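You operate a simulated robot arm through the tools that you are given. There is no shell and no other tool.

Carry out the task below with a simulated robot arm. There is one attempt and no reset: what you move stays moved.

## Task
Put a bun on each small plate and cover the stand again.
Fine: lift the glass dome off first.

The check looks at the end state, three seconds after you hand in, the way a careful person would. Anything else that was tipped, shoved, dropped, spilled or broken makes it a failure. Lids that push on must go on centred and level and be pressed home; caps that screw on are set level and turned clockwise until they are tight.

## Robot
A 7-joint arm with a two-finger parallel gripper, fixed in place. Base frame: the origin is at the foot of the arm, x ahead of it, y to its left, z up; the work surface is at about z = 0. Units: m, degrees, N and s.
With the tool pointing down near the work surface it reaches from about 0.26 to 0.68 m from the base axis. Its first joint turns from -166.0 to 166.0 degrees. Payload 2.5 kg.
The TCP is the grasp point between the finger pads, 0.03 m short of the fingertips. In the tool frame z runs along the fingers and y along their closing line. Largest opening 0.094 m; finger width 0.028, thickness 0.01; the body of the gripper, 0.05 by 0.096 m, starts 0.055 m behind the TCP.
Orientation is that of the tool frame in the base frame, as [roll, pitch, yaw] about the fixed x, y, z axes, in that order (R = Rz(yaw) Ry(pitch) Rx(roll)). With the fingers straight down and closing along the base's y, the tool's x points along the base's -x, its y along +y and its z along -z.

## Interface
- The arm moves only by the tool drive_tool. Its argument "commands" is a list of rows, each a list of 7 numbers: the turn, a rotation vector about the tool's x, y, z in degrees, then the shift along the tool's x, y, z in m, then the finger opening in m, from 0 to 0.094. In form: [[ax, ay, az, tx, ty, tz, jaw], ...]. A call has 1 to 20 rows; each row is the pose to reach, as a shift and turn from the pose commanded when the call began, along the tool's axes at that moment. Each row takes 0.2 s and may step no farther than 0.05 m and 8.6 degrees from the row before; otherwise, or with a gripper value out of range, the whole call is refused. A pose out of reach is approached as far as the arm can. The call stops where the force on the tool passes 40 N (or 10 N more than at its start, if that is more) or the arm is blocked; 0.2 s more then pass. The fingers move at their own pace (about 0.072 m/s each) and stop on an object; they squeeze with about 33 N. The grip force told is the motor's: it shows also when the fingers shut on nothing. Time passes only in rows, and 0.2 s behind the last, so rows that repeat a pose let the fingers close. It gives the time, the measured TCP pose, the force on the tool (base axes), the opening and the grip force at its end, in the units of the frame above (readings bear some noise), with the torque about the TCP (base axes, N m) and any sound that the robot's microphone picked up.
- Cameras (640 x 400 px; columns grow to the right, rows downward): "scene" is fixed at [0.2204, 0.5014, 0.7523]; the picture's right is [-1.00, -0.05, 0.00], its down [-0.04, 0.84, -0.53] and it looks along [0.03, -0.53, -0.85] (base axes); focal length 300 px, centre (320, 200). "wrist" rides on the gripper at [0.076, 0.014, -0.102] in the tool frame; the picture's right is [-0.18, 0.98, 0.00], its down [-0.75, -0.14, -0.64] and it looks along [-0.63, -0.12, 0.77] (tool axes); focal length 243 px, centre (320, 200).
- grab_frame(camera): a new picture of that camera. It takes no simulated time.
- locate(camera, pixels): for up to 12 pixels [column, row] of the newest picture of that camera ("zoom" is the newest enlarged one), the place [x, y, z] in the base frame of the surface seen there, good to about 0.002 m. It takes no simulated time.
- inspect(camera, box): a new picture of the part [left, top, right, bottom] of that camera's present view, enlarged. It takes no simulated time.
- hand_in(): hands the job in; it is judged then, once.

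Unless the task says otherwise, let go and move clear before handing in.

The tools are called after "Request:" as a command line: name --pt "numbers of a row" for each row, then --argument value for the rest, lists and objects as JSON in quotes. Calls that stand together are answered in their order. drive_tool: Moves the arm, as the interface text tells. Its arguments: {"type":"object","properties":{"commands":{"type":"array"}},"required":["commands"]} The other tools are called the same way: grab_frame (camera) takes a picture; locate (camera, pixels) gives the place of the surface under pixels of a picture; inspect (camera, box) takes an enlarged picture of a part of a camera's view; hand_in () hands the job in.

At the start:

```text
t: 0.0
ee_pos: [0.3627, 0.1295, 0.3991]
tool_rot: [-180.0, 0.0, -180.0]
force: [0.0, 0.5, -0.6]
moment: [0.01, 0.04, 0.0]
gripper_width: 0.0942
grip_force: 0.2
```

scene: 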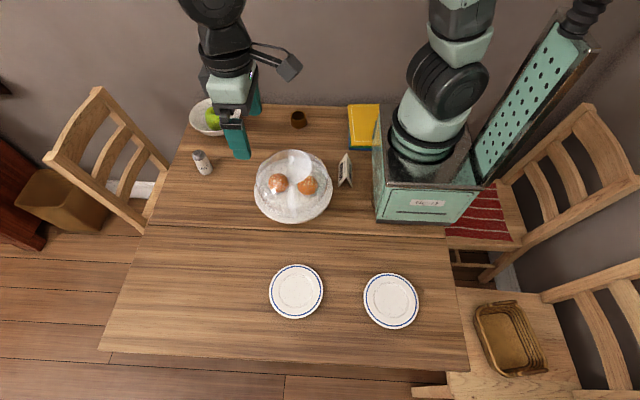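
wrist: 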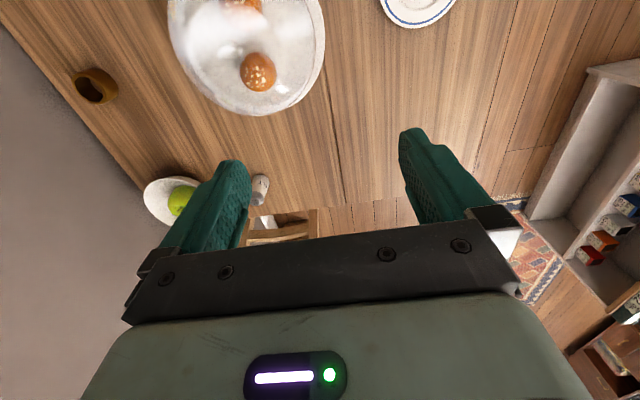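

The scene shows a glass dome with two buns at about (293,185), and two small plates at (296,291) and (390,300). I'll enlarge these parts before moving.

Request:
inspect --camera "scene" --box '[230, 130, 360, 230]'

Request:
inspect --camera "wrist" --box '[150, 0, 470, 200]'

```text
4.00 times, centred on (295, 180) of scene
```

zoom: 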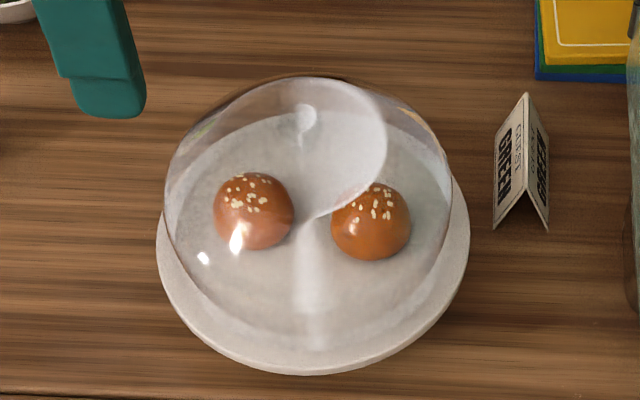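

```text
2.00 times, centred on (310, 100) of wrist
```

zoom: 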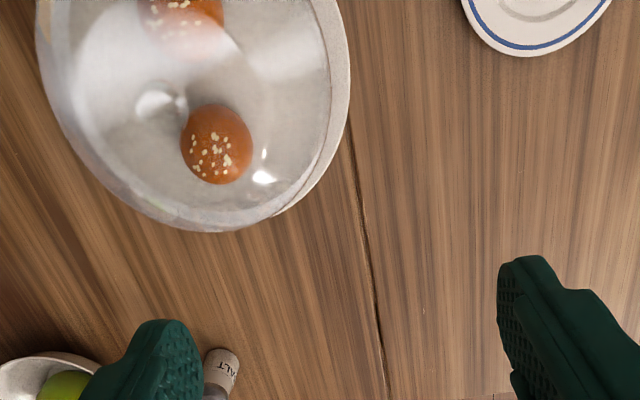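

The dome has a small glass knob near zoom (305,118), scene about (296,165). I'll locate the dome, buns, plates and neighbours.

Request:
inspect --camera "scene" --box '[250, 140, 340, 230]'

Request:
locate --camera "scene" --pixels '[[296, 164], [306, 165], [278, 183], [308, 186], [296, 205], [295, 221], [256, 192], [330, 195], [296, 291], [390, 300], [345, 170], [203, 162]]'

Request:
locate --camera "wrist" --pixels '[[227, 50], [231, 48], [258, 72], [240, 3], [200, 60], [220, 100], [290, 110], [321, 50], [180, 40], [260, 30]]'

```text
4.44 times, centred on (295, 185) of scene
```

zoom: 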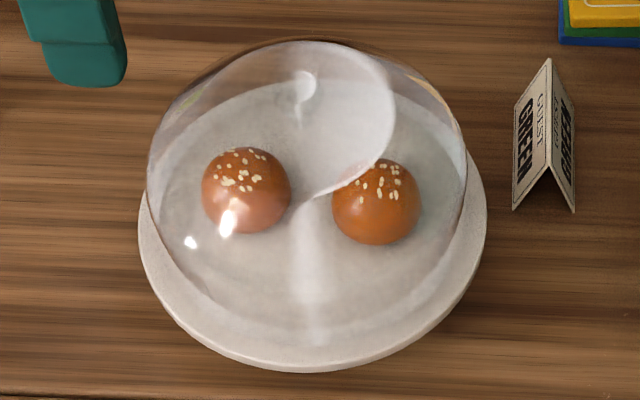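

```text
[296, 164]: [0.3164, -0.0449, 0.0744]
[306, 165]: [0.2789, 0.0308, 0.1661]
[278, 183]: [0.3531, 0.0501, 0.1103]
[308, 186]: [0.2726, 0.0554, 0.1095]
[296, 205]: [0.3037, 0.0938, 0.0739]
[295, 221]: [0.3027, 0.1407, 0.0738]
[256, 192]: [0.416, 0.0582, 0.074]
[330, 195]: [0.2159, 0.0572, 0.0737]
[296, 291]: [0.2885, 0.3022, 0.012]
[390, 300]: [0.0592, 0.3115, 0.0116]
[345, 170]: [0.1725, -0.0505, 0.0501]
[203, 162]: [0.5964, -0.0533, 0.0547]
```

```text
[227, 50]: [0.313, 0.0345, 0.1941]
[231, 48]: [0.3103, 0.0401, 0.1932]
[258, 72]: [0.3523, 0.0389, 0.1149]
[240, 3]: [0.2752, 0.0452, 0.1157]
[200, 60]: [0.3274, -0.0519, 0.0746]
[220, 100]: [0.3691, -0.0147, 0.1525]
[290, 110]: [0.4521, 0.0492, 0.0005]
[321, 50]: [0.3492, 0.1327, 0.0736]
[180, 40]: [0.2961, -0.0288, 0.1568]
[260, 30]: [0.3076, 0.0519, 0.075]
```

The stand plate is at z≈0.074, roughly centred on (0.313, 0.037), and the knob is near (0.313, 0.035, 0.19). I'll check the free table space for setting the dome down, and look at the knob and plates up close.

Request:
locate --camera "scene" --pixels '[[105, 345], [125, 300], [150, 230], [180, 250], [200, 280], [200, 320], [240, 350], [271, 291], [322, 291], [296, 265], [296, 318], [364, 300]]'

Request:
inspect --camera "wrist" --box '[165, 0, 325, 120]'

Request:
inspect --camera "scene" --box '[250, 250, 440, 350]'

```text
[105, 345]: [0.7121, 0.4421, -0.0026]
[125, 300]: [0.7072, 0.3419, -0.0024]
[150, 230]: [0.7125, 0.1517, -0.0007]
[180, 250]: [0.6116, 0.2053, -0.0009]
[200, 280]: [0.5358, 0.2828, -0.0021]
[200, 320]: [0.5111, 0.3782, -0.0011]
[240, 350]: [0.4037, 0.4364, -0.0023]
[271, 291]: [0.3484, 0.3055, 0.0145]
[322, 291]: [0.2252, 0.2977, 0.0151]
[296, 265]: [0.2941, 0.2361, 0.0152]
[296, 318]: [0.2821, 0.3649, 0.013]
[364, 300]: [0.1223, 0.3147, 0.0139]
```

```text
3.33 times, centred on (245, 60) of wrist
```

zoom: 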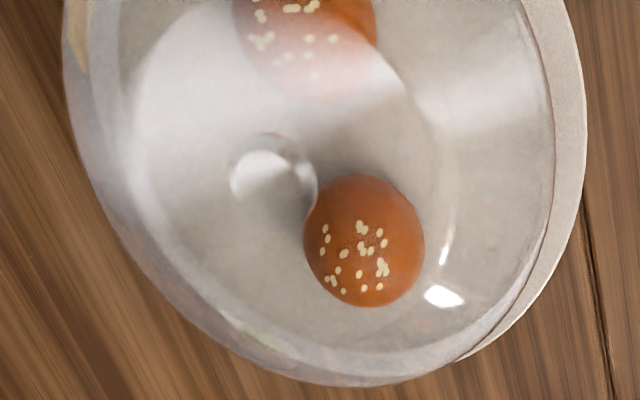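

```text
3.37 times, centred on (345, 300) of scene
```

zoom: 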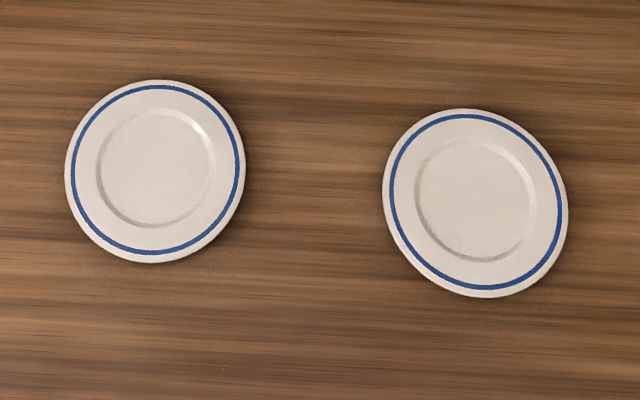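

The plates are centred near (0.288,0.301) and (0.058,0.312), and the table around (0.50,0.27) is free for the dome. I'll move above the knob, staying high, to see it between the fingers.

Request:
drive_tool --pt "0 0 0 0.0125 -0.0235 0.005 0.07" --pt "0 0 0 0.025 -0.047 0.01 0.06" --pt "0 0 0 0.0375 -0.071 0.015 0.06" --pt "0 0 0 0.0497 -0.0935 0.02 0.06" --pt "0 0 0 0.0497 -0.0935 0.04 0.06" --pt "0 0 0 0.0497 -0.0935 0.06 0.06"

Request:
grab_frame --camera "wrist"

Request:
grab_frame --camera "scene"

```text
t: 1.4
ee_pos: [0.3124, 0.0352, 0.338]
tool_rot: [180.0, -0.1, -180.0]
force: [-0.7, -0.5, -0.6]
moment: [0.02, -0.03, 0.01]
gripper_width: 0.0599
grip_force: 0.1
```

```text
taken
```

wrist: 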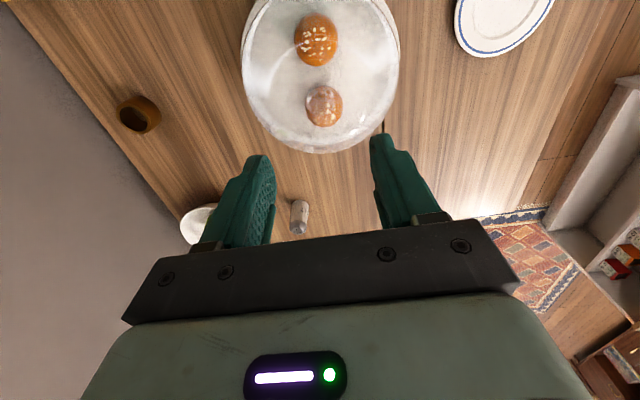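

```text
taken
```

scene: 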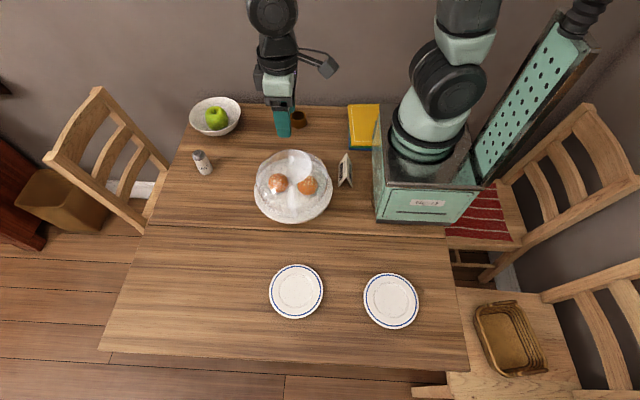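

Request:
inspect --camera "wrist" --box '[240, 0, 410, 160]'

Request:
locate --camera "wrist" --pixels '[[320, 65], [316, 70], [324, 75], [320, 90], [316, 40], [324, 106], [300, 80], [340, 80], [320, 150], [396, 70], [246, 70], [320, 80]]'

```text
2.50 times, centred on (325, 80) of wrist
```

zoom: 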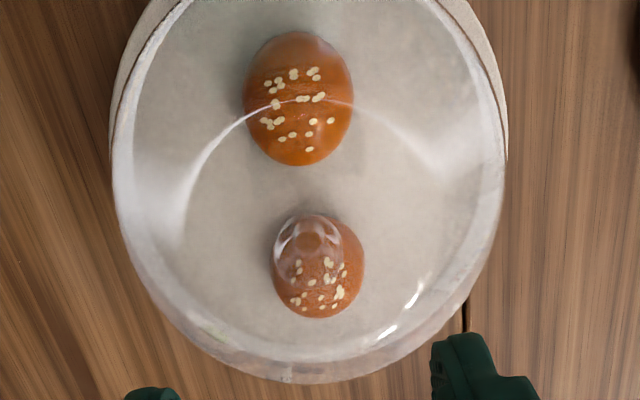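

```text
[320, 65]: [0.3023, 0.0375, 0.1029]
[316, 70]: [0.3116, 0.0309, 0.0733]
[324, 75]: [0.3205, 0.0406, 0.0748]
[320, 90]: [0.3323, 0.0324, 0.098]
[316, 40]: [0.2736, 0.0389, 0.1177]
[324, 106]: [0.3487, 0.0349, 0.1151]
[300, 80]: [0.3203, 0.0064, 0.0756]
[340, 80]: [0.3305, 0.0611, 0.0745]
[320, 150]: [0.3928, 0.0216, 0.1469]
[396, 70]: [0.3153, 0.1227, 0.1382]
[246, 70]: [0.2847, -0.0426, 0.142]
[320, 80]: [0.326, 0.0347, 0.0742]
```

In the enlargement the knob sits at zoom (308,240). I'll locate points on it.

Request:
locate --camera "zoom" --pixels '[[308, 240], [300, 240], [316, 240], [308, 225], [308, 218], [285, 235], [335, 240], [280, 250], [308, 265], [300, 230], [295, 225], [325, 230]]'

Request:
inspect --camera "wrist" --box '[300, 75, 345, 115]'

```text
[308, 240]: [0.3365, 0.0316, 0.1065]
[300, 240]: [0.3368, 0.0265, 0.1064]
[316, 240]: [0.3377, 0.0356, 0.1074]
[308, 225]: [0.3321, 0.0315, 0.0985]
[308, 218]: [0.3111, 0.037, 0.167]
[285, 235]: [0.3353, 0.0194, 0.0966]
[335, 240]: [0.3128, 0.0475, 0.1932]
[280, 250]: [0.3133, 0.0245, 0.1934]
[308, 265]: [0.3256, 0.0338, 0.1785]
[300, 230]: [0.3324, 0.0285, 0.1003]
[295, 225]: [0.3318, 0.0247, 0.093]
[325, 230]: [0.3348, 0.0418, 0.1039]
```

```text
10.00 times, centred on (322, 95) of wrist
```

zoom: 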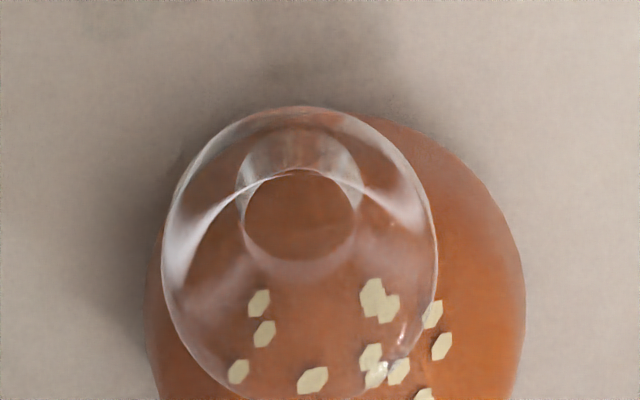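

The knob looks like a ball on a short stem, about 26 mm wide, around (0.313, 0.036). I'll take more points on it at 10x zoom.

Request:
locate --camera "zoom" --pixels '[[165, 250], [172, 300], [195, 350], [436, 250], [430, 310], [300, 107], [300, 112], [240, 122], [360, 122], [300, 150], [240, 185], [360, 185]]'

Request:
inspect --camera "scene" --box '[276, 145, 316, 170]'

```text
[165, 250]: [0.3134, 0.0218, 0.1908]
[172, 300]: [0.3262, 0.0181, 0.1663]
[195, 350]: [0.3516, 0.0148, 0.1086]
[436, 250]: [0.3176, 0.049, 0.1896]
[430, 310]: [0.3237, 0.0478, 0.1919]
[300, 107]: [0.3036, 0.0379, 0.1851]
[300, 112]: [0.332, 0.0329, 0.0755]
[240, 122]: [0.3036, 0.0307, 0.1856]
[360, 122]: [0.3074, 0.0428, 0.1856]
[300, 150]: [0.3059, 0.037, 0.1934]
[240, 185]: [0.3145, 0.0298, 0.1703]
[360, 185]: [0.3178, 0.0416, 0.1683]
```

```text
16.00 times, centred on (296, 158) of scene
```

zoom: 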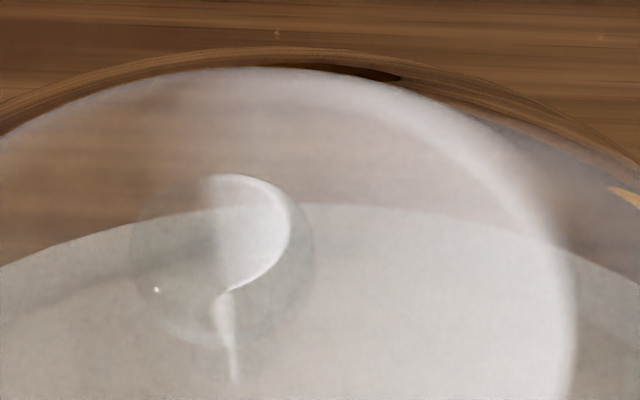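

The knob ball is centred at about (0.316, 0.0357, 0.189), roughly 27 mm wide, and the dome crown is at z≈0.168. I'll come down to just above the knob and check that the fingers straddle it.

Request:
drive_tool --pt "0 0 0 -0.001 0 0.025 0.06" --pt "0 0 0 -0.002 0 0.05 0.06" --pt "0 0 0 -0.003 0 0.075 0.06" --pt "0 0 0 -0.003 0 0.095 0.06" --pt "0 0 0 -0.003 0 0.105 0.06" --pt "0 0 0 -0.003 0 0.105 0.06"

Request:
grab_frame --camera "wrist"

Request:
grab_frame --camera "scene"

Request:
inspect --camera "scene" --box '[240, 100, 350, 230]'

```text
t: 2.8
ee_pos: [0.3151, 0.0357, 0.233]
tool_rot: [-180.0, 0.0, 180.0]
force: [-0.1, 0.1, -0.3]
moment: [-0.03, -0.04, 0.0]
gripper_width: 0.06
grip_force: 0.0
```

```text
taken
```

wrist: 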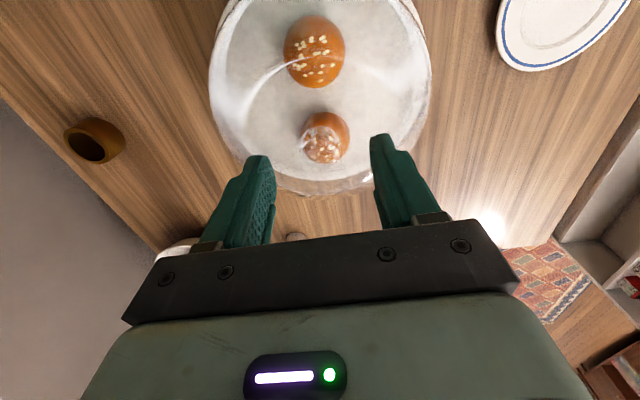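

```text
taken
```

scene: 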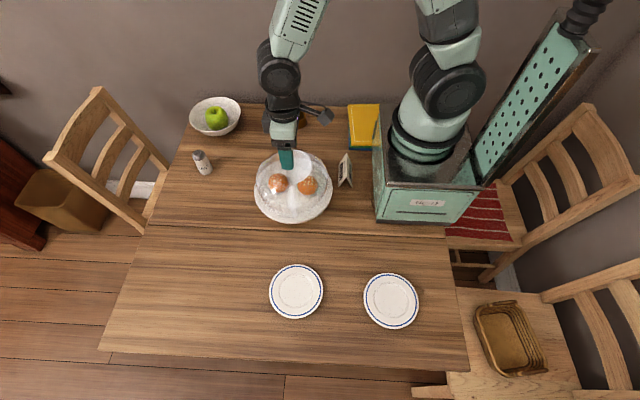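

```text
3.08 times, centred on (295, 165) of scene
```

zoom: 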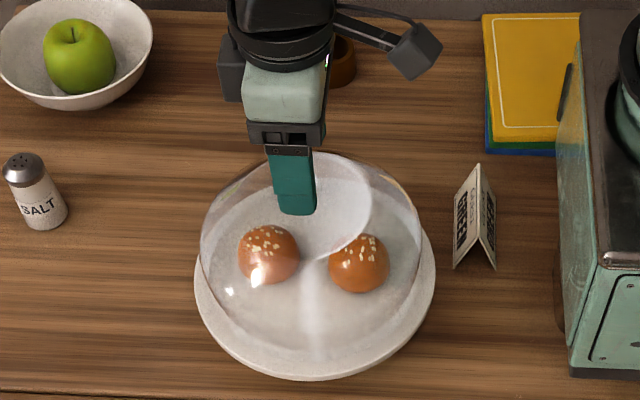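

The TCP reads 0.233 and the fingers sit either side of the knob. I'll measure the knob again from this closer view.

Request:
inspect --camera "wrist" --box '[290, 90, 362, 180]'

```text
4.44 times, centred on (326, 135) of wrist
```

zoom: 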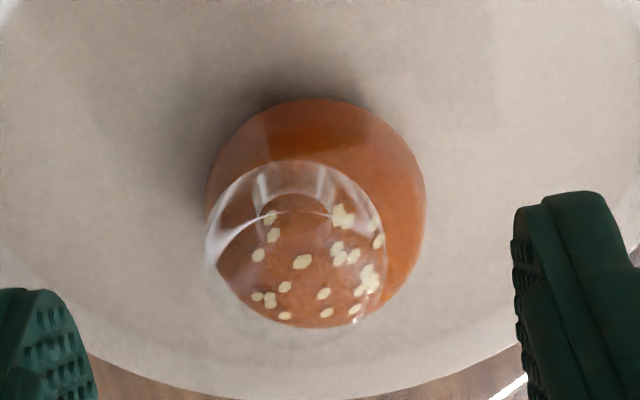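

Request:
locate --camera "zoom" --pixels '[[207, 245], [212, 220], [385, 245], [380, 215], [296, 162], [260, 168], [330, 168], [240, 305], [296, 326], [350, 315], [375, 285], [220, 280]]'

```text
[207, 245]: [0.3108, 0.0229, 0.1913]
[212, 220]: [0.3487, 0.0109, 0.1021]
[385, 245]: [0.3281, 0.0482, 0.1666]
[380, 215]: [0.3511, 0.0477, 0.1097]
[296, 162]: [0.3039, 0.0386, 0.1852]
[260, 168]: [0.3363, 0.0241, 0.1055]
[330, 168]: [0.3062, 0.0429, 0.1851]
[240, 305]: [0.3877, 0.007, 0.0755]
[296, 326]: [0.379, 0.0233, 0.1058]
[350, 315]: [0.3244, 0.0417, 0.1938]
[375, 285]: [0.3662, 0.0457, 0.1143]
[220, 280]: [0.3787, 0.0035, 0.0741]
```

The knob centre works out to about (0.3145, 0.036, 0.189), directly below the TCP. I'll descend 27 mm with gentle steps, then close on the knob.

Request:
drive_tool --pt "0 0 0 0 0 0.01 0.06" --pt "0 0 0 0 0 0.018 0.06" --pt "0 0 0 0 0 0.024 0.06" --pt "0 0 0 0 0 0.028 0.06" --pt "0 0 0 0 0 0.028 0.06"

Request:
inspect --camera "scene" --box '[250, 120, 340, 210]'

Request:
grab_frame --camera "wrist"

```text
t: 4.0
ee_pos: [0.3153, 0.0342, 0.2059]
tool_rot: [180.0, -0.1, 180.0]
force: [-0.5, -0.6, 0.5]
moment: [-0.03, 0.03, 0.01]
gripper_width: 0.0598
grip_force: 0.1
```

```text
4.44 times, centred on (295, 165) of scene
```

zoom: 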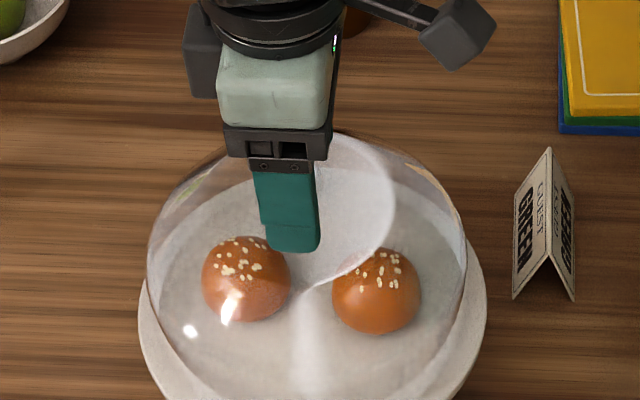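

```text
taken
```

wrist: 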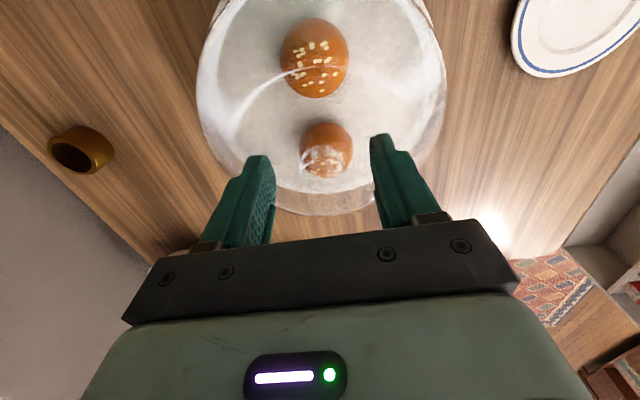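

There is no contact and the fingers straddle the knob, so I'll close on it in place.

Request:
drive_tool --pt "0 0 0 0 0 0 0.045" --pt "0 0 0 0 0 0 0.035" --pt "0 0 0 0 0 0 0.028" --pt "0 0 0 0 0 0 0.022" --pt "0 0 0 0 0 0 0.016" --pt "0 0 0 0 0 0 0.01" --pt "0 0 0 0 0 0 0.01"

Request:
grab_frame --camera "wrist"

```text
t: 5.6
ee_pos: [0.3165, 0.0341, 0.2056]
tool_rot: [-180.0, 0.1, 180.0]
force: [-0.2, 2.7, 0.9]
moment: [0.06, -0.08, -0.05]
gripper_width: 0.0273
grip_force: 32.7
```

```text
taken
```

wrist: 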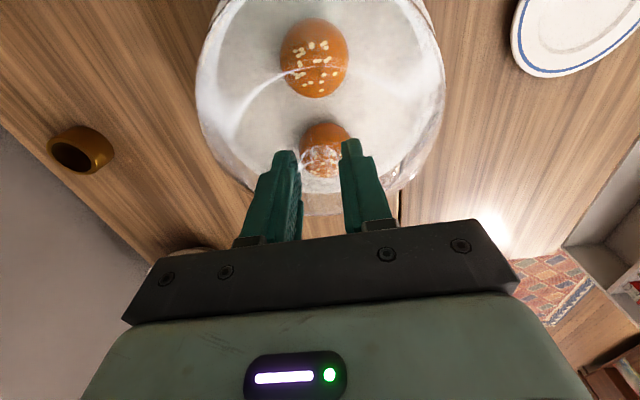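

The grip holds at 0.0273 m with 32.7 N, matching the knob's width. I'll lift slowly straight up and watch that the dome comes level and the stand stays put.

Request:
drive_tool --pt "0 0 0 0 0.0005 -0.002 0.01" --pt "0 0 0 0 0.001 -0.005 0.01" --pt "0 0 0 0 0.001 -0.01 0.01" --pt "0 0 0 0 0.001 -0.016 0.01" --pt "0 0 0 0 0.001 -0.024 0.01" --pt "0 0 0 0 0.001 -0.03 0.01" --pt "0 0 0 0 0.001 -0.03 0.01"

Request:
inspect --camera "scene" --box '[240, 100, 350, 230]'

Request:
grab_frame --camera "wrist"

```text
t: 7.2
ee_pos: [0.3161, 0.0371, 0.2356]
tool_rot: [-180.0, -0.1, -180.0]
force: [-0.1, -0.3, -4.4]
moment: [0.01, 0.01, 0.01]
gripper_width: 0.0271
grip_force: 33.1
```

```text
3.08 times, centred on (295, 165) of scene
```

zoom: 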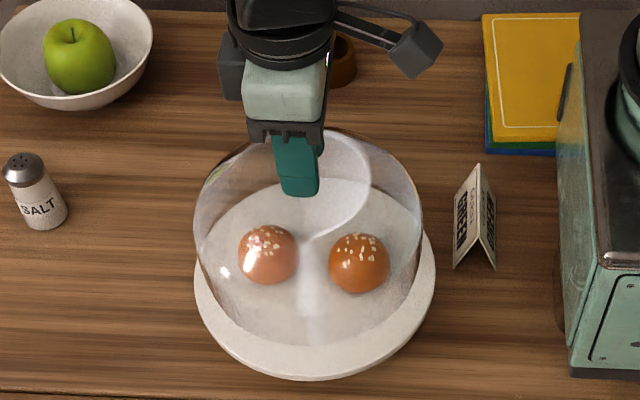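

```text
taken
```

wrist: 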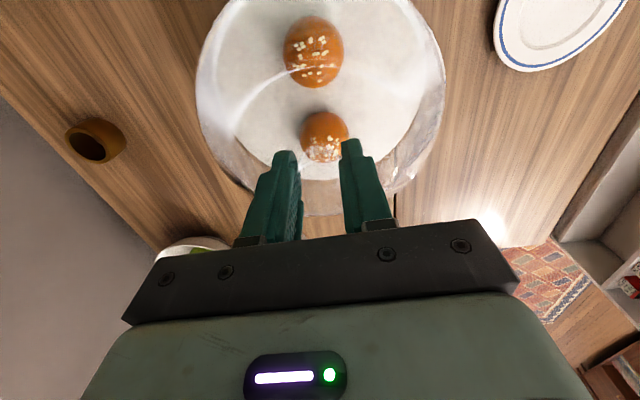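

The dome came up cleanly with the gripper: weight about 4.4 N, and its outline in the wrist picture is unchanged. I'll raise it above the buns and carry it to the free table area near (0.50, 0.27).

Request:
drive_tool --pt "0 0 0 0 0 -0.012 0.01" --pt "0 0 0 0 0 -0.03 0.01" --pt "0 0 0 0 0 -0.05 0.01" --pt "0 0 0 0 0 -0.068 0.01" --pt "0 0 0 0 0 -0.08 0.01" --pt "0 0 0 -0.007 0.009 -0.08 0.01" --pt "0 0 0 -0.02 0.025 -0.08 0.01" --pt "0 0 0 -0.035 0.044 -0.08 0.01" --pt "0 0 0 -0.05 0.063 -0.08 0.01" --pt "0 0 0 -0.065 0.082 -0.08 0.01" --pt "0 0 0 -0.08 0.101 -0.08 0.01" --pt "0 0 0 -0.095 0.12 -0.08 0.01" --pt "0 0 0 -0.11 0.139 -0.08 0.01" --pt "0 0 0 -0.125 0.158 -0.08 0.01" --pt "0 0 0 -0.14 0.177 -0.08 0.01" --pt "0 0 0 -0.155 0.196 -0.08 0.01" --pt "0 0 0 -0.17 0.215 -0.08 0.01" --pt "0 0 0 -0.18 0.229 -0.08 0.01" --pt "0 0 0 -0.185 0.235 -0.08 0.01" --pt "0 0 0 -0.185 0.235 -0.08 0.01"

Request:
grab_frame --camera "scene"

Request:
grab_frame --camera "wrist"

```text
t: 11.4
ee_pos: [0.5012, 0.2711, 0.315]
tool_rot: [-180.0, 0.0, 180.0]
force: [0.9, 0.4, -3.4]
moment: [-0.02, 0.03, -0.01]
gripper_width: 0.027
grip_force: 33.0
```

```text
taken
```

scene: 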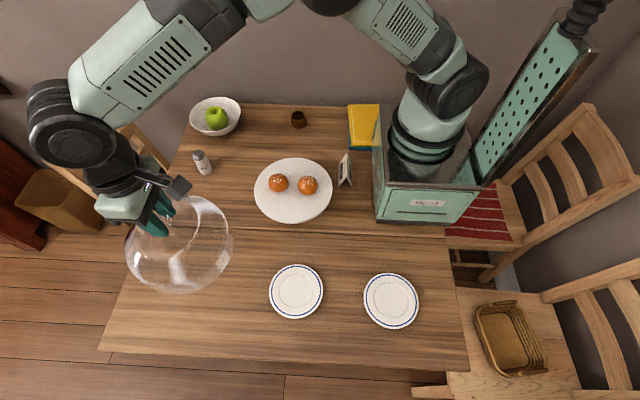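

```text
taken
```

wrist: 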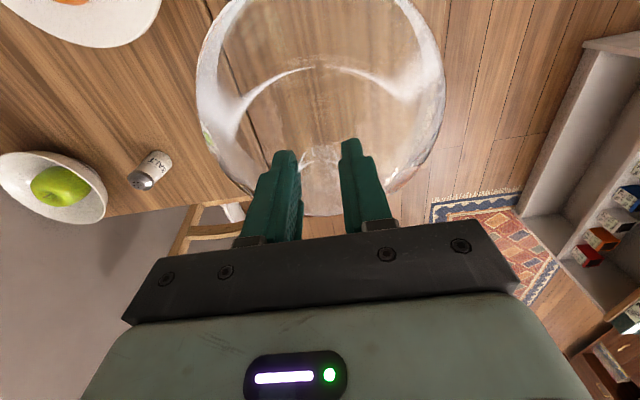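

The stand is undisturbed and the buns are uncovered. The dome hangs level over clear table, and its rim is about 0.132 m below the TCP, so I'll lower it to a couple of centimetres above the surface.

Request:
drive_tool --pt "0 0 0 0 0 0.02 0.01" --pt "0 0 0 0 0 0.045 0.01" --pt "0 0 0 0 0 0.07 0.01" --pt "0 0 0 0 0 0.095 0.01" --pt "0 0 0 0 0 0.12 0.01" --pt "0 0 0 0 0 0.14 0.01" --pt "0 0 0 0 0 0.155 0.01" --pt "0 0 0 0 0 0.165 0.01" --pt "0 0 0 0 0 0.165 0.01"

Request:
grab_frame --camera "scene"

```text
t: 13.4
ee_pos: [0.5021, 0.2704, 0.1501]
tool_rot: [180.0, -0.1, 180.0]
force: [0.4, -0.3, -4.1]
moment: [0.02, 0.0, -0.02]
gripper_width: 0.0269
grip_force: 32.9
```

```text
taken
```

scene: 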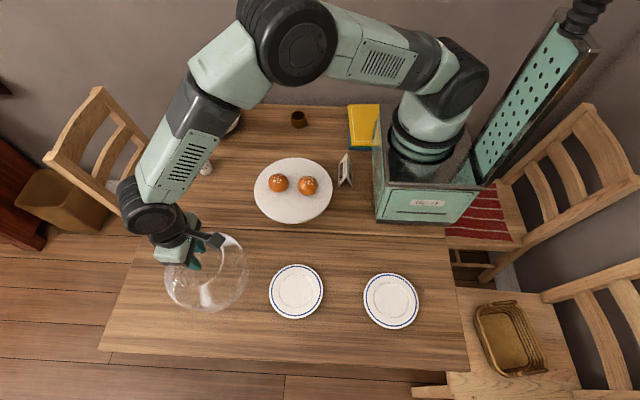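

The TCP is at 0.150, the rim should be about 18 mm above the table, and the plate is well clear. I'll lower in small steps to just short of contact.

Request:
drive_tool --pt "0 0 0 0 0 0.004 0.01" --pt "0 0 0 0 0 0.008 0.01" --pt "0 0 0 0 0 0.011 0.01" --pt "0 0 0 0 0 0.014 0.01" --pt "0 0 0 0 0 0.016 0.01" --pt "0 0 0 0 0 0.0175 0.01" --pt "0 0 0 0 0 0.0175 0.01"

Request:
inspect --camera "scene" --box '[110, 190, 330, 330]'

```text
t: 15.0
ee_pos: [0.5007, 0.2712, 0.1333]
tool_rot: [180.0, 0.1, -180.0]
force: [-0.2, 0.4, -4.2]
moment: [0.03, 0.02, 0.01]
gripper_width: 0.027
grip_force: 32.6
```

```text
2.86 times, centred on (220, 260) of scene
```

zoom: 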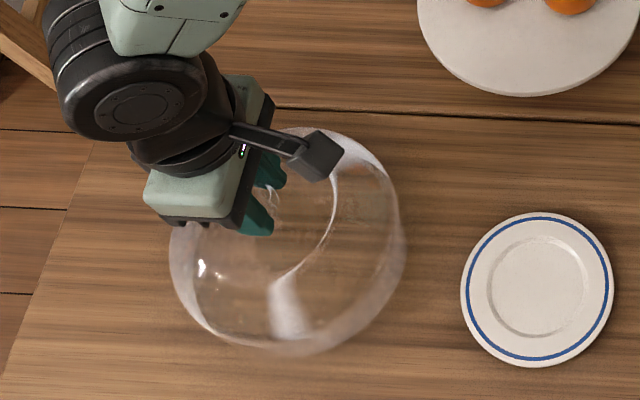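

The force is still the full -4.2 N of weight, so the dome is not yet touching. I'll continue in 1 mm steps.

Request:
drive_tool --pt "0 0 0 0 0 0.001 0.01" --pt "0 0 0 0 0 0.002 0.01" --pt "0 0 0 0 0 0.002 0.01"

```text
t: 15.8
ee_pos: [0.5014, 0.2712, 0.131]
tool_rot: [-180.0, 0.0, -180.0]
force: [-0.8, -0.1, -2.1]
moment: [-0.18, 0.13, -0.08]
gripper_width: 0.027
grip_force: 32.9
```

The force eased to -2.1 N, so the rim is just touching. I'll go one more millimetre to seat it.

Request:
drive_tool --pt "0 0 0 0 0 0.0007 0.01" --pt "0 0 0 0 0 0.0014 0.01" --pt "0 0 0 0 0 0.0014 0.01"

```text
t: 16.6
ee_pos: [0.5022, 0.2721, 0.1308]
tool_rot: [180.0, 0.0, -180.0]
force: [-2.3, -0.6, 6.2]
moment: [-0.08, 0.3, -0.09]
gripper_width: 0.0267
grip_force: 33.1
```

The table now carries the dome (about 6 N upward). I'll ease off half a millimetre and open the fingers gradually.

Request:
drive_tool --pt "0 0 0 0 0 -0.0007 0.01" --pt "0 0 0 0 0 -0.0007 0.01" --pt "0 0 0 0 0 -0.0007 0.027" --pt "0 0 0 0 0 -0.0007 0.032" --pt "0 0 0 0 0 -0.0007 0.042" --pt "0 0 0 0 0 -0.0007 0.054" --pt "0 0 0 0 0 -0.0007 0.06" --pt "0 0 0 0 0 -0.0007 0.06"

Request:
grab_frame --camera "wrist"

Request:
inspect --camera "scene" --box '[110, 190, 330, 330]'

```text
t: 18.4
ee_pos: [0.5019, 0.2724, 0.1292]
tool_rot: [179.9, 0.0, 180.0]
force: [-0.9, 0.3, 0.3]
moment: [0.0, 0.02, 0.0]
gripper_width: 0.0598
grip_force: 0.1
```

```text
taken
```

wrist: 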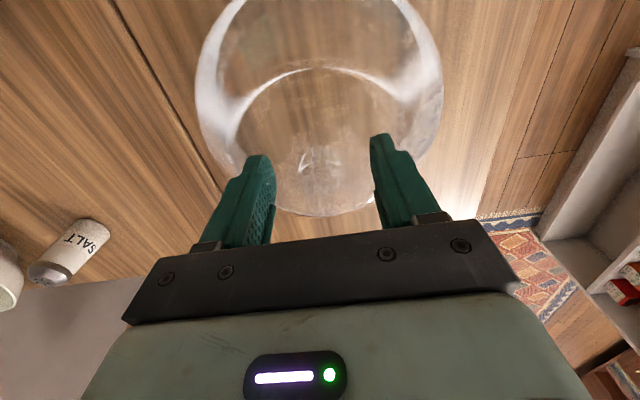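

```text
2.86 times, centred on (220, 260) of scene
```

zoom: 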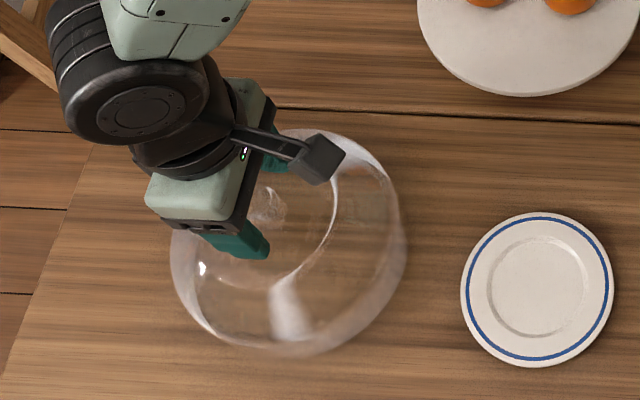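

The dome stands free on the table and the fingers are clear of its knob. I'll rise straight up, then move back above the stand to look at the buns.

Request:
drive_tool --pt "0 0 0 0 0 -0.01 0.06" --pt "0 0 0 0 0 -0.03 0.06" --pt "0 0 0 0 0 -0.06 0.06" --pt "0 0 0 0 0 -0.1 0.06" --pt "0 0 0 0 0 -0.14 0.06" --pt "0 0 0 0.015 -0.022 -0.155 0.07" --pt "0 0 0 0.033 -0.045 -0.16 0.08" --pt "0 0 0 0.053 -0.072 -0.16 0.085" --pt "0 0 0 0.073 -0.099 -0.16 0.085" --pt "0 0 0 0.093 -0.126 -0.16 0.085" --pt "0 0 0 0.113 -0.153 -0.16 0.085" --pt "0 0 0 0.133 -0.18 -0.16 0.085" --pt "0 0 0 0.153 -0.207 -0.16 0.085" --pt "0 0 0 0.165 -0.222 -0.16 0.085" --pt "0 0 0 0.17 -0.227 -0.16 0.085" --pt "0 0 0 0.17 -0.227 -0.16 0.085"

Request:
grab_frame --camera "wrist"

Request:
grab_frame --camera "scene"

```text
t: 21.8
ee_pos: [0.3305, 0.0444, 0.2906]
tool_rot: [180.0, -0.1, -180.0]
force: [0.4, 0.5, 0.6]
moment: [-0.04, -0.01, 0.0]
gripper_width: 0.0851
grip_force: 0.1
```

```text
taken
```

wrist: 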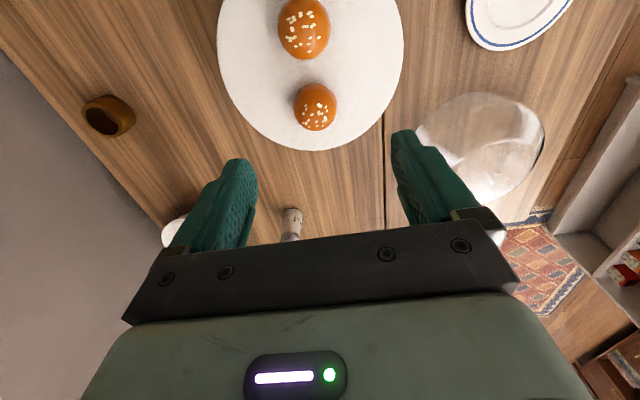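

```text
taken
```

scene: 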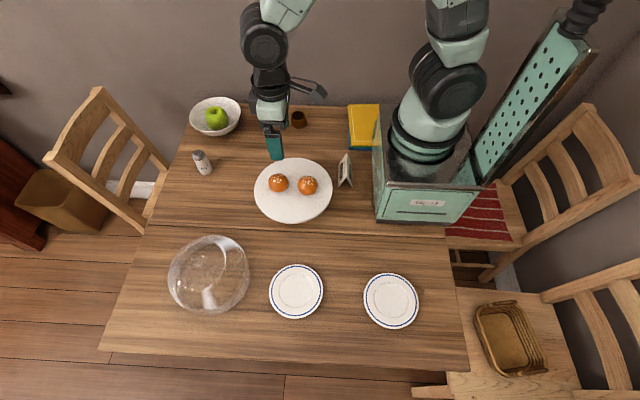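

The dome stands upright at (208,273) and both buns are uncovered. I'll measure the buns and the stand's rim.

Request:
inspect --camera "scene" --box '[250, 150, 340, 230]'

Request:
locate --camera "wrist" --pixels '[[316, 106], [304, 28], [316, 84], [316, 129], [296, 108], [336, 104], [304, 58], [279, 30], [329, 26], [402, 60], [219, 60], [312, 149]]'

Request:
locate --camera "scene" --pixels '[[278, 183], [308, 185], [255, 190], [332, 190], [293, 158], [293, 219], [293, 223], [260, 210], [326, 210], [278, 175], [278, 191], [308, 176]]'

```text
5.00 times, centred on (295, 190) of scene
```

zoom: 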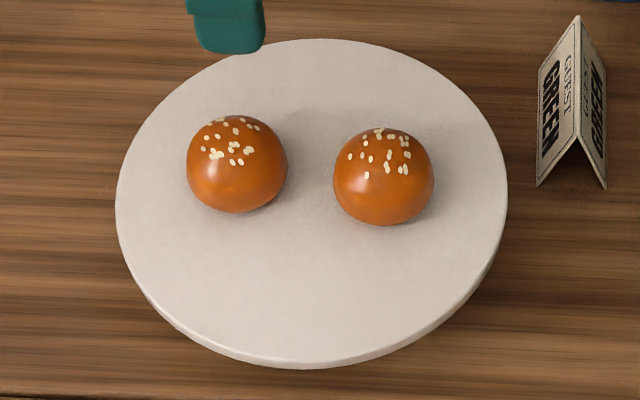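

```text
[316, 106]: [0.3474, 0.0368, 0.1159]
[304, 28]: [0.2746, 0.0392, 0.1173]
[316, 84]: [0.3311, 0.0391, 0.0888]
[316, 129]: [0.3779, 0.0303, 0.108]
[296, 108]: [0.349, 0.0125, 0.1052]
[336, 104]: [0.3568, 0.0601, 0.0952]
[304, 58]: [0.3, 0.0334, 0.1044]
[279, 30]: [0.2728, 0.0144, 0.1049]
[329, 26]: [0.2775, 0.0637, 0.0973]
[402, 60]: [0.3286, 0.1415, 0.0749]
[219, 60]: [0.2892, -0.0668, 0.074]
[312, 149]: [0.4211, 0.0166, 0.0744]
```

```text
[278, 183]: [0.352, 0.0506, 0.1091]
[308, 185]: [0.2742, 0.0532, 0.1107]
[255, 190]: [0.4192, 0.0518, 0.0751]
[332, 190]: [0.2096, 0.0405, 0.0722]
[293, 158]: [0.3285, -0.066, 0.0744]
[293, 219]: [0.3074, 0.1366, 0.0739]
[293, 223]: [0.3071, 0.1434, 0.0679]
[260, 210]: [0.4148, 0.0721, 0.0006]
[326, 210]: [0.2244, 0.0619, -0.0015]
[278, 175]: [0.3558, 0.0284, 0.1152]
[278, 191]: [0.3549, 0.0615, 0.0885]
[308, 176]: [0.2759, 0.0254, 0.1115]
```

The stand is centred near (0.315, 0.037). Bun 1 is near (0.354, 0.037) with its top at z≈0.116, and bun 2 is near (0.275, 0.039). I'll pin down the bun edges and the plate centres more precisely.

Request:
locate --camera "zoom" --pixels '[[189, 165], [286, 165], [200, 135], [276, 135], [237, 117], [237, 210], [335, 178], [432, 178], [383, 129], [383, 223], [383, 150], [237, 140]]'

Request:
inspect --camera "scene" --box '[255, 250, 435, 350]'

```text
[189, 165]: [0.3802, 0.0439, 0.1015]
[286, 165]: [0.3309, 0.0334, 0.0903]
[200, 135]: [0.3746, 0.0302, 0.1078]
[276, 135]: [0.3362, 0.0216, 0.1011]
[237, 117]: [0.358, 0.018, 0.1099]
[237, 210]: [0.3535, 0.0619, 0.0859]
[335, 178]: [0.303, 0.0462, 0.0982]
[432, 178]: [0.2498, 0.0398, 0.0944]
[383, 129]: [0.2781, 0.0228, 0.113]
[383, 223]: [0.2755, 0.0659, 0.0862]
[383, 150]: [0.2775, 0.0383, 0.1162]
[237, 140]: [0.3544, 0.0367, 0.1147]
```

```text
3.56 times, centred on (345, 300) of scene
```

zoom: 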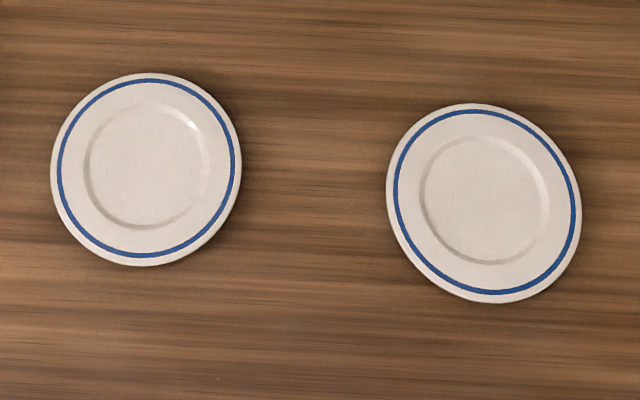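

Request:
locate --camera "zoom" --pixels '[[53, 168], [239, 170], [146, 75], [144, 263], [146, 166], [389, 200], [579, 205], [480, 106], [490, 301], [484, 200], [90, 165], [420, 195]]'

```text
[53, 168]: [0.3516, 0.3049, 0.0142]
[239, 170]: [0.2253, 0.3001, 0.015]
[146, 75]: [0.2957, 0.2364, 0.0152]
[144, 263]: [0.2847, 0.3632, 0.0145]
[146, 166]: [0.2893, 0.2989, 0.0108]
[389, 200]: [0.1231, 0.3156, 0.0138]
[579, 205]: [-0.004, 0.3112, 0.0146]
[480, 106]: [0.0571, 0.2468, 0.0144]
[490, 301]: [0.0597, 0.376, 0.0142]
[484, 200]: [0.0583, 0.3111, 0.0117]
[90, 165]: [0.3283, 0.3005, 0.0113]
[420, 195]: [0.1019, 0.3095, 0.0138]
```

Bun 1 is at (0.3555, 0.038), about 50 mm wide, and bun 2 is at (0.276, 0.040). Plate centres are (0.2885, 0.300) and (0.0595, 0.311), with wells at z≈0.011. I'll go down over bun 1 to just above it.

Request:
drive_tool --pt "0 0 0 -0.013 -0.003 0.02 0.085" --pt "0 0 0 -0.025 -0.0064 0.045 0.085" --pt "0 0 0 -0.025 -0.0064 0.075 0.085" --pt "0 0 0 -0.025 -0.0064 0.105 0.085" --pt "0 0 0 -0.025 -0.0064 0.125 0.085" --pt "0 0 0 -0.025 -0.0064 0.135 0.085" --pt "0 0 0 -0.025 -0.0064 0.135 0.085"

Request:
grab_frame --camera "wrist"

Request:
inspect --camera "scene" --box '[240, 120, 350, 230]'

```text
t: 23.4
ee_pos: [0.3561, 0.037, 0.1553]
tool_rot: [180.0, 0.1, -180.0]
force: [0.0, 1.4, 0.7]
moment: [0.0, -0.02, 0.01]
gripper_width: 0.0851
grip_force: 0.1
```

```text
taken
```

wrist: 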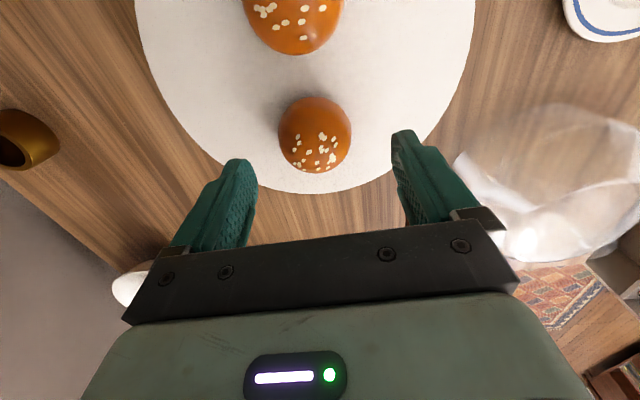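

```text
3.64 times, centred on (295, 175) of scene
```

zoom: 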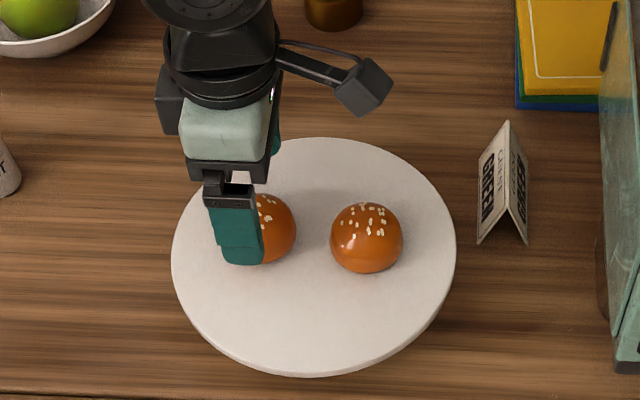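

Request:
locate --camera "wrist" --pixels '[[279, 135], [350, 132], [315, 99], [315, 135], [315, 170], [282, 120], [347, 118], [300, 101], [330, 101]]'

Request:
inspect --camera "wrist" --box '[240, 80, 400, 180]'

```text
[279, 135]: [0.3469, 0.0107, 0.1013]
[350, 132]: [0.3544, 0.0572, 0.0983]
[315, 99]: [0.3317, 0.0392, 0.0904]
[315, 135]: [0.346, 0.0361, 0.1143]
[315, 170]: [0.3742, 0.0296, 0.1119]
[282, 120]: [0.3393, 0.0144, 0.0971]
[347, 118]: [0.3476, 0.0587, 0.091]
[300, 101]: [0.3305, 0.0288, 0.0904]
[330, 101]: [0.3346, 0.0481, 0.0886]
```

```text
4.00 times, centred on (320, 130) of wrist
```

zoom: 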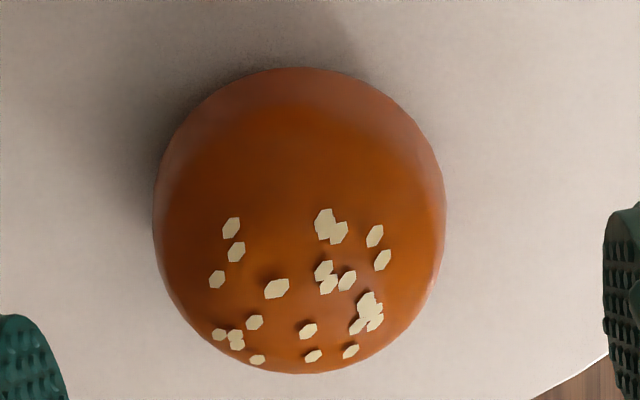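

From here bun 1's centre is about (0.355, 0.0345), so I'll shift 2 mm toward -y, descend to TCP z≈0.112 (tips about 8 mm above the stand) and close.

Request:
drive_tool --pt "0 0 0 0 -0.002 0.012 0.085" --pt "0 0 0 0 -0.002 0.024 0.085" --pt "0 0 0 0 -0.002 0.034 0.085" --pt "0 0 0 0 -0.002 0.04 0.085" --pt "0 0 0 0 -0.002 0.043 0.085" --pt "0 0 0 0 -0.002 0.043 0.085"

Request:
grab_frame --camera "wrist"

Request:
inspect --camera "scene" --box '[240, 120, 350, 230]'

```text
t: 24.8
ee_pos: [0.3559, 0.0345, 0.1122]
tool_rot: [-179.9, -0.1, 180.0]
force: [-0.1, 0.1, 0.2]
moment: [0.0, -0.01, -0.02]
gripper_width: 0.0848
grip_force: 0.1
```

```text
taken
```

wrist: 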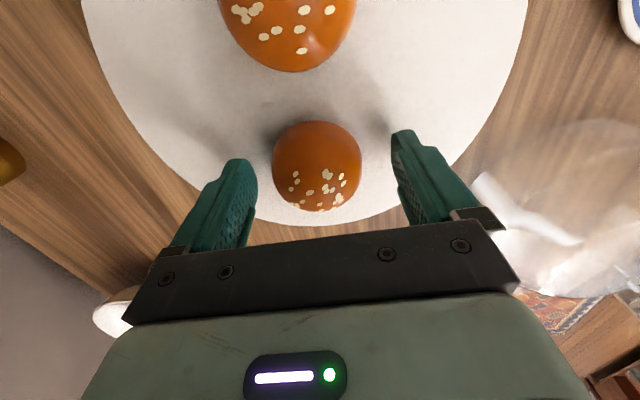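

```text
3.64 times, centred on (295, 175) of scene
```

zoom: 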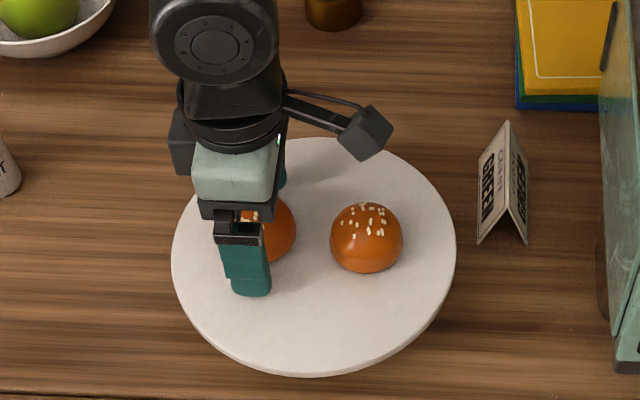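

The bun sits centred between the fingers at column 317 with no contact. I'll close gently.

Request:
drive_tool --pt "0 0 0 0 0 0 0.072" --pt "0 0 0 0 0 0 0.062" --pt "0 0 0 0 0 0 0.056" --pt "0 0 0 0 0 0 0.051" --pt "0 0 0 0 0 0 0.047" --pt "0 0 0 0 0 0 0.044" --pt "0 0 0 0 0 0 0.044"

Request:
grab_frame --camera "wrist"

```text
t: 26.4
ee_pos: [0.3561, 0.035, 0.1115]
tool_rot: [180.0, 0.0, 180.0]
force: [0.2, -0.2, -0.2]
moment: [0.02, -0.02, 0.03]
gripper_width: 0.0526
grip_force: 33.2
```

```text
taken
```

wrist: 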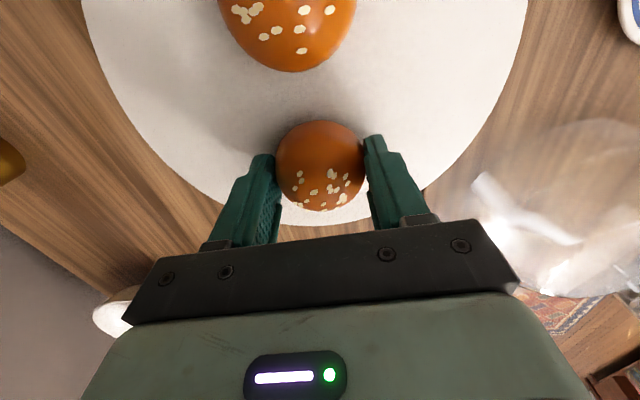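

The bun is held at 0.0526 m with no slip. I'll lift it and carry it over the first plate at (0.2885, 0.300).

Request:
drive_tool --pt "0 0 0 0 0 -0.005 0.044" --pt "0 0 0 0 0 -0.015 0.044" --pt "0 0 0 0 0 -0.035 0.044" --pt "0 0 0 0 0 -0.055 0.044" --pt "0 0 0 0 0 -0.075 0.044" --pt "0 0 0 0 0 -0.085 0.044" --pt "0 0 0 0.004 0.015 -0.09 0.044" --pt "0 0 0 0.01 0.038 -0.09 0.044" --pt "0 0 0 0.016 0.063 -0.09 0.044" --pt "0 0 0 0.0225 0.088 -0.09 0.044" --pt "0 0 0 0.029 0.113 -0.09 0.044" --pt "0 0 0 0.035 0.138 -0.09 0.044" --pt "0 0 0 0.0415 0.163 -0.09 0.044" --pt "0 0 0 0.048 0.188 -0.09 0.044" --pt "0 0 0 0.0545 0.213 -0.09 0.044" --pt "0 0 0 0.061 0.238 -0.09 0.044" --pt "0 0 0 0.0655 0.257 -0.09 0.044" --pt "0 0 0 0.0675 0.265 -0.09 0.044" --pt "0 0 0 0.0675 0.265 -0.09 0.044"

Request:
grab_frame --camera "scene"

Request:
grab_frame --camera "wrist"

```text
t: 30.4
ee_pos: [0.2886, 0.3021, 0.2011]
tool_rot: [179.9, 0.0, 179.9]
force: [0.4, 0.3, -0.6]
moment: [-0.04, -0.01, 0.0]
gripper_width: 0.0521
grip_force: 32.6
```

```text
taken
```

scene: 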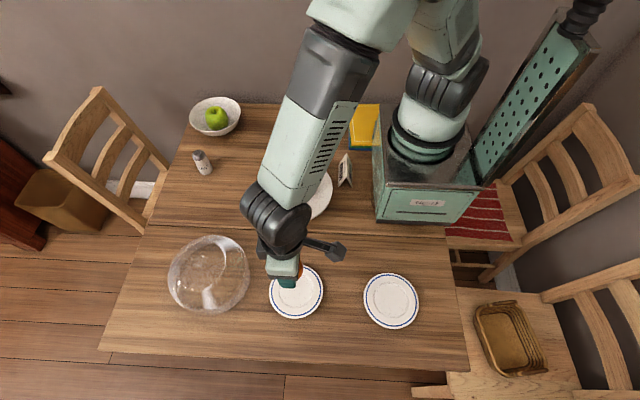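

```text
taken
```

wrist: 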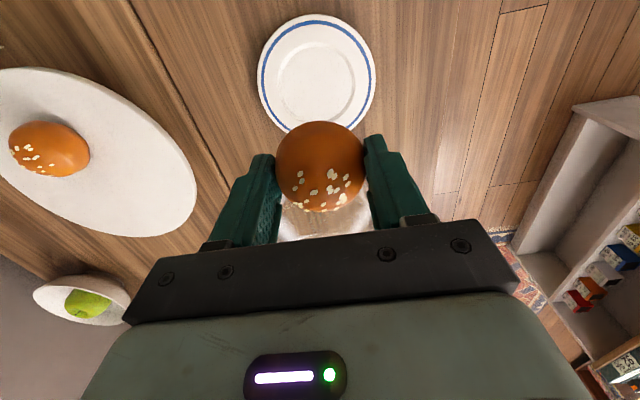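

The bun is held over plate 1, whose centre appears near (316,72) in the wrist view. I'll locate the plate edges from here to verify the alignment.

Request:
locate --camera "wrist" --pixels '[[261, 75], [374, 72], [317, 16], [300, 17], [330, 16], [317, 75], [275, 110], [365, 105], [320, 118], [265, 60], [370, 55]]'

```text
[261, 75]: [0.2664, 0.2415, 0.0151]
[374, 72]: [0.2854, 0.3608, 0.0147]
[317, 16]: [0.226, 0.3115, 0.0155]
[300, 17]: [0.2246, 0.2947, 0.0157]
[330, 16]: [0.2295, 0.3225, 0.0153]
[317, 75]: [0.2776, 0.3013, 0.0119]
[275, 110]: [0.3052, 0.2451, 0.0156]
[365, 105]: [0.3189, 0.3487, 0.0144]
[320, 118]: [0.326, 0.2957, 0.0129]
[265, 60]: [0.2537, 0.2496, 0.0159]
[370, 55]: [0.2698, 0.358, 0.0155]
```

The plate centre is (0.288, 0.300) and the TCP is within 2 mm of it. Placement should be at TCP z≈0.049, so I'll lower to about 0.06 first.

Request:
drive_tool --pt "0 0 0 0 -0.001 0.015 0.044" --pt "0 0 0 0 -0.001 0.04 0.044" --pt "0 0 0 0 -0.001 0.065 0.044" --pt "0 0 0 0 -0.001 0.09 0.044" --pt "0 0 0 0 -0.001 0.112 0.044" --pt "0 0 0 0 -0.001 0.128 0.044" --pt "0 0 0 0 -0.001 0.138 0.044" --pt "0 0 0 0 -0.001 0.142 0.044" --pt "0 0 0 0 -0.001 0.142 0.044"

Request:
inspect --camera "scene" --box '[230, 220, 360, 330]'

Request:
grab_frame --camera "wrist"

```text
t: 32.4
ee_pos: [0.2889, 0.2989, 0.0594]
tool_rot: [-180.0, 0.0, -179.9]
force: [-0.1, 0.3, 0.1]
moment: [0.01, 0.02, 0.01]
gripper_width: 0.0524
grip_force: 32.7
```

```text
3.64 times, centred on (295, 275) of scene
```

zoom: 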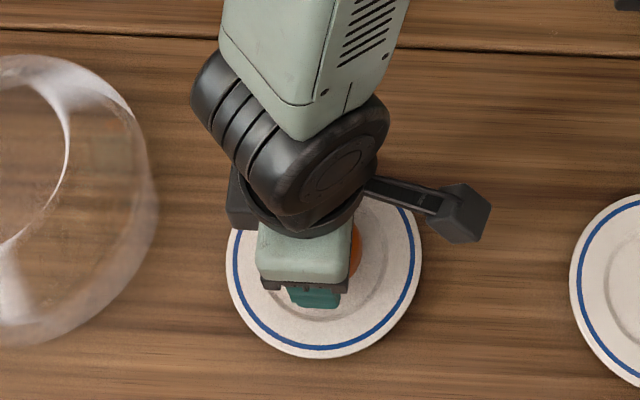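

```text
taken
```

wrist: 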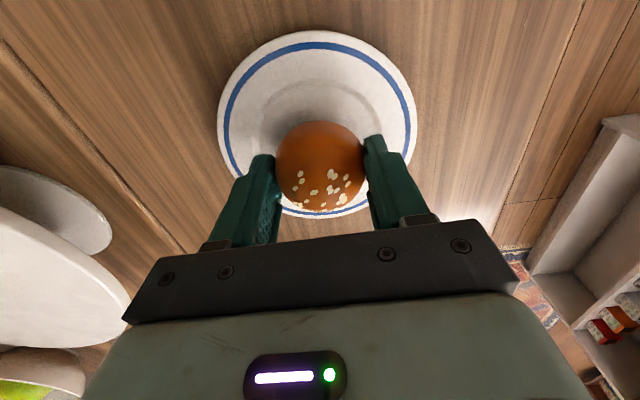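

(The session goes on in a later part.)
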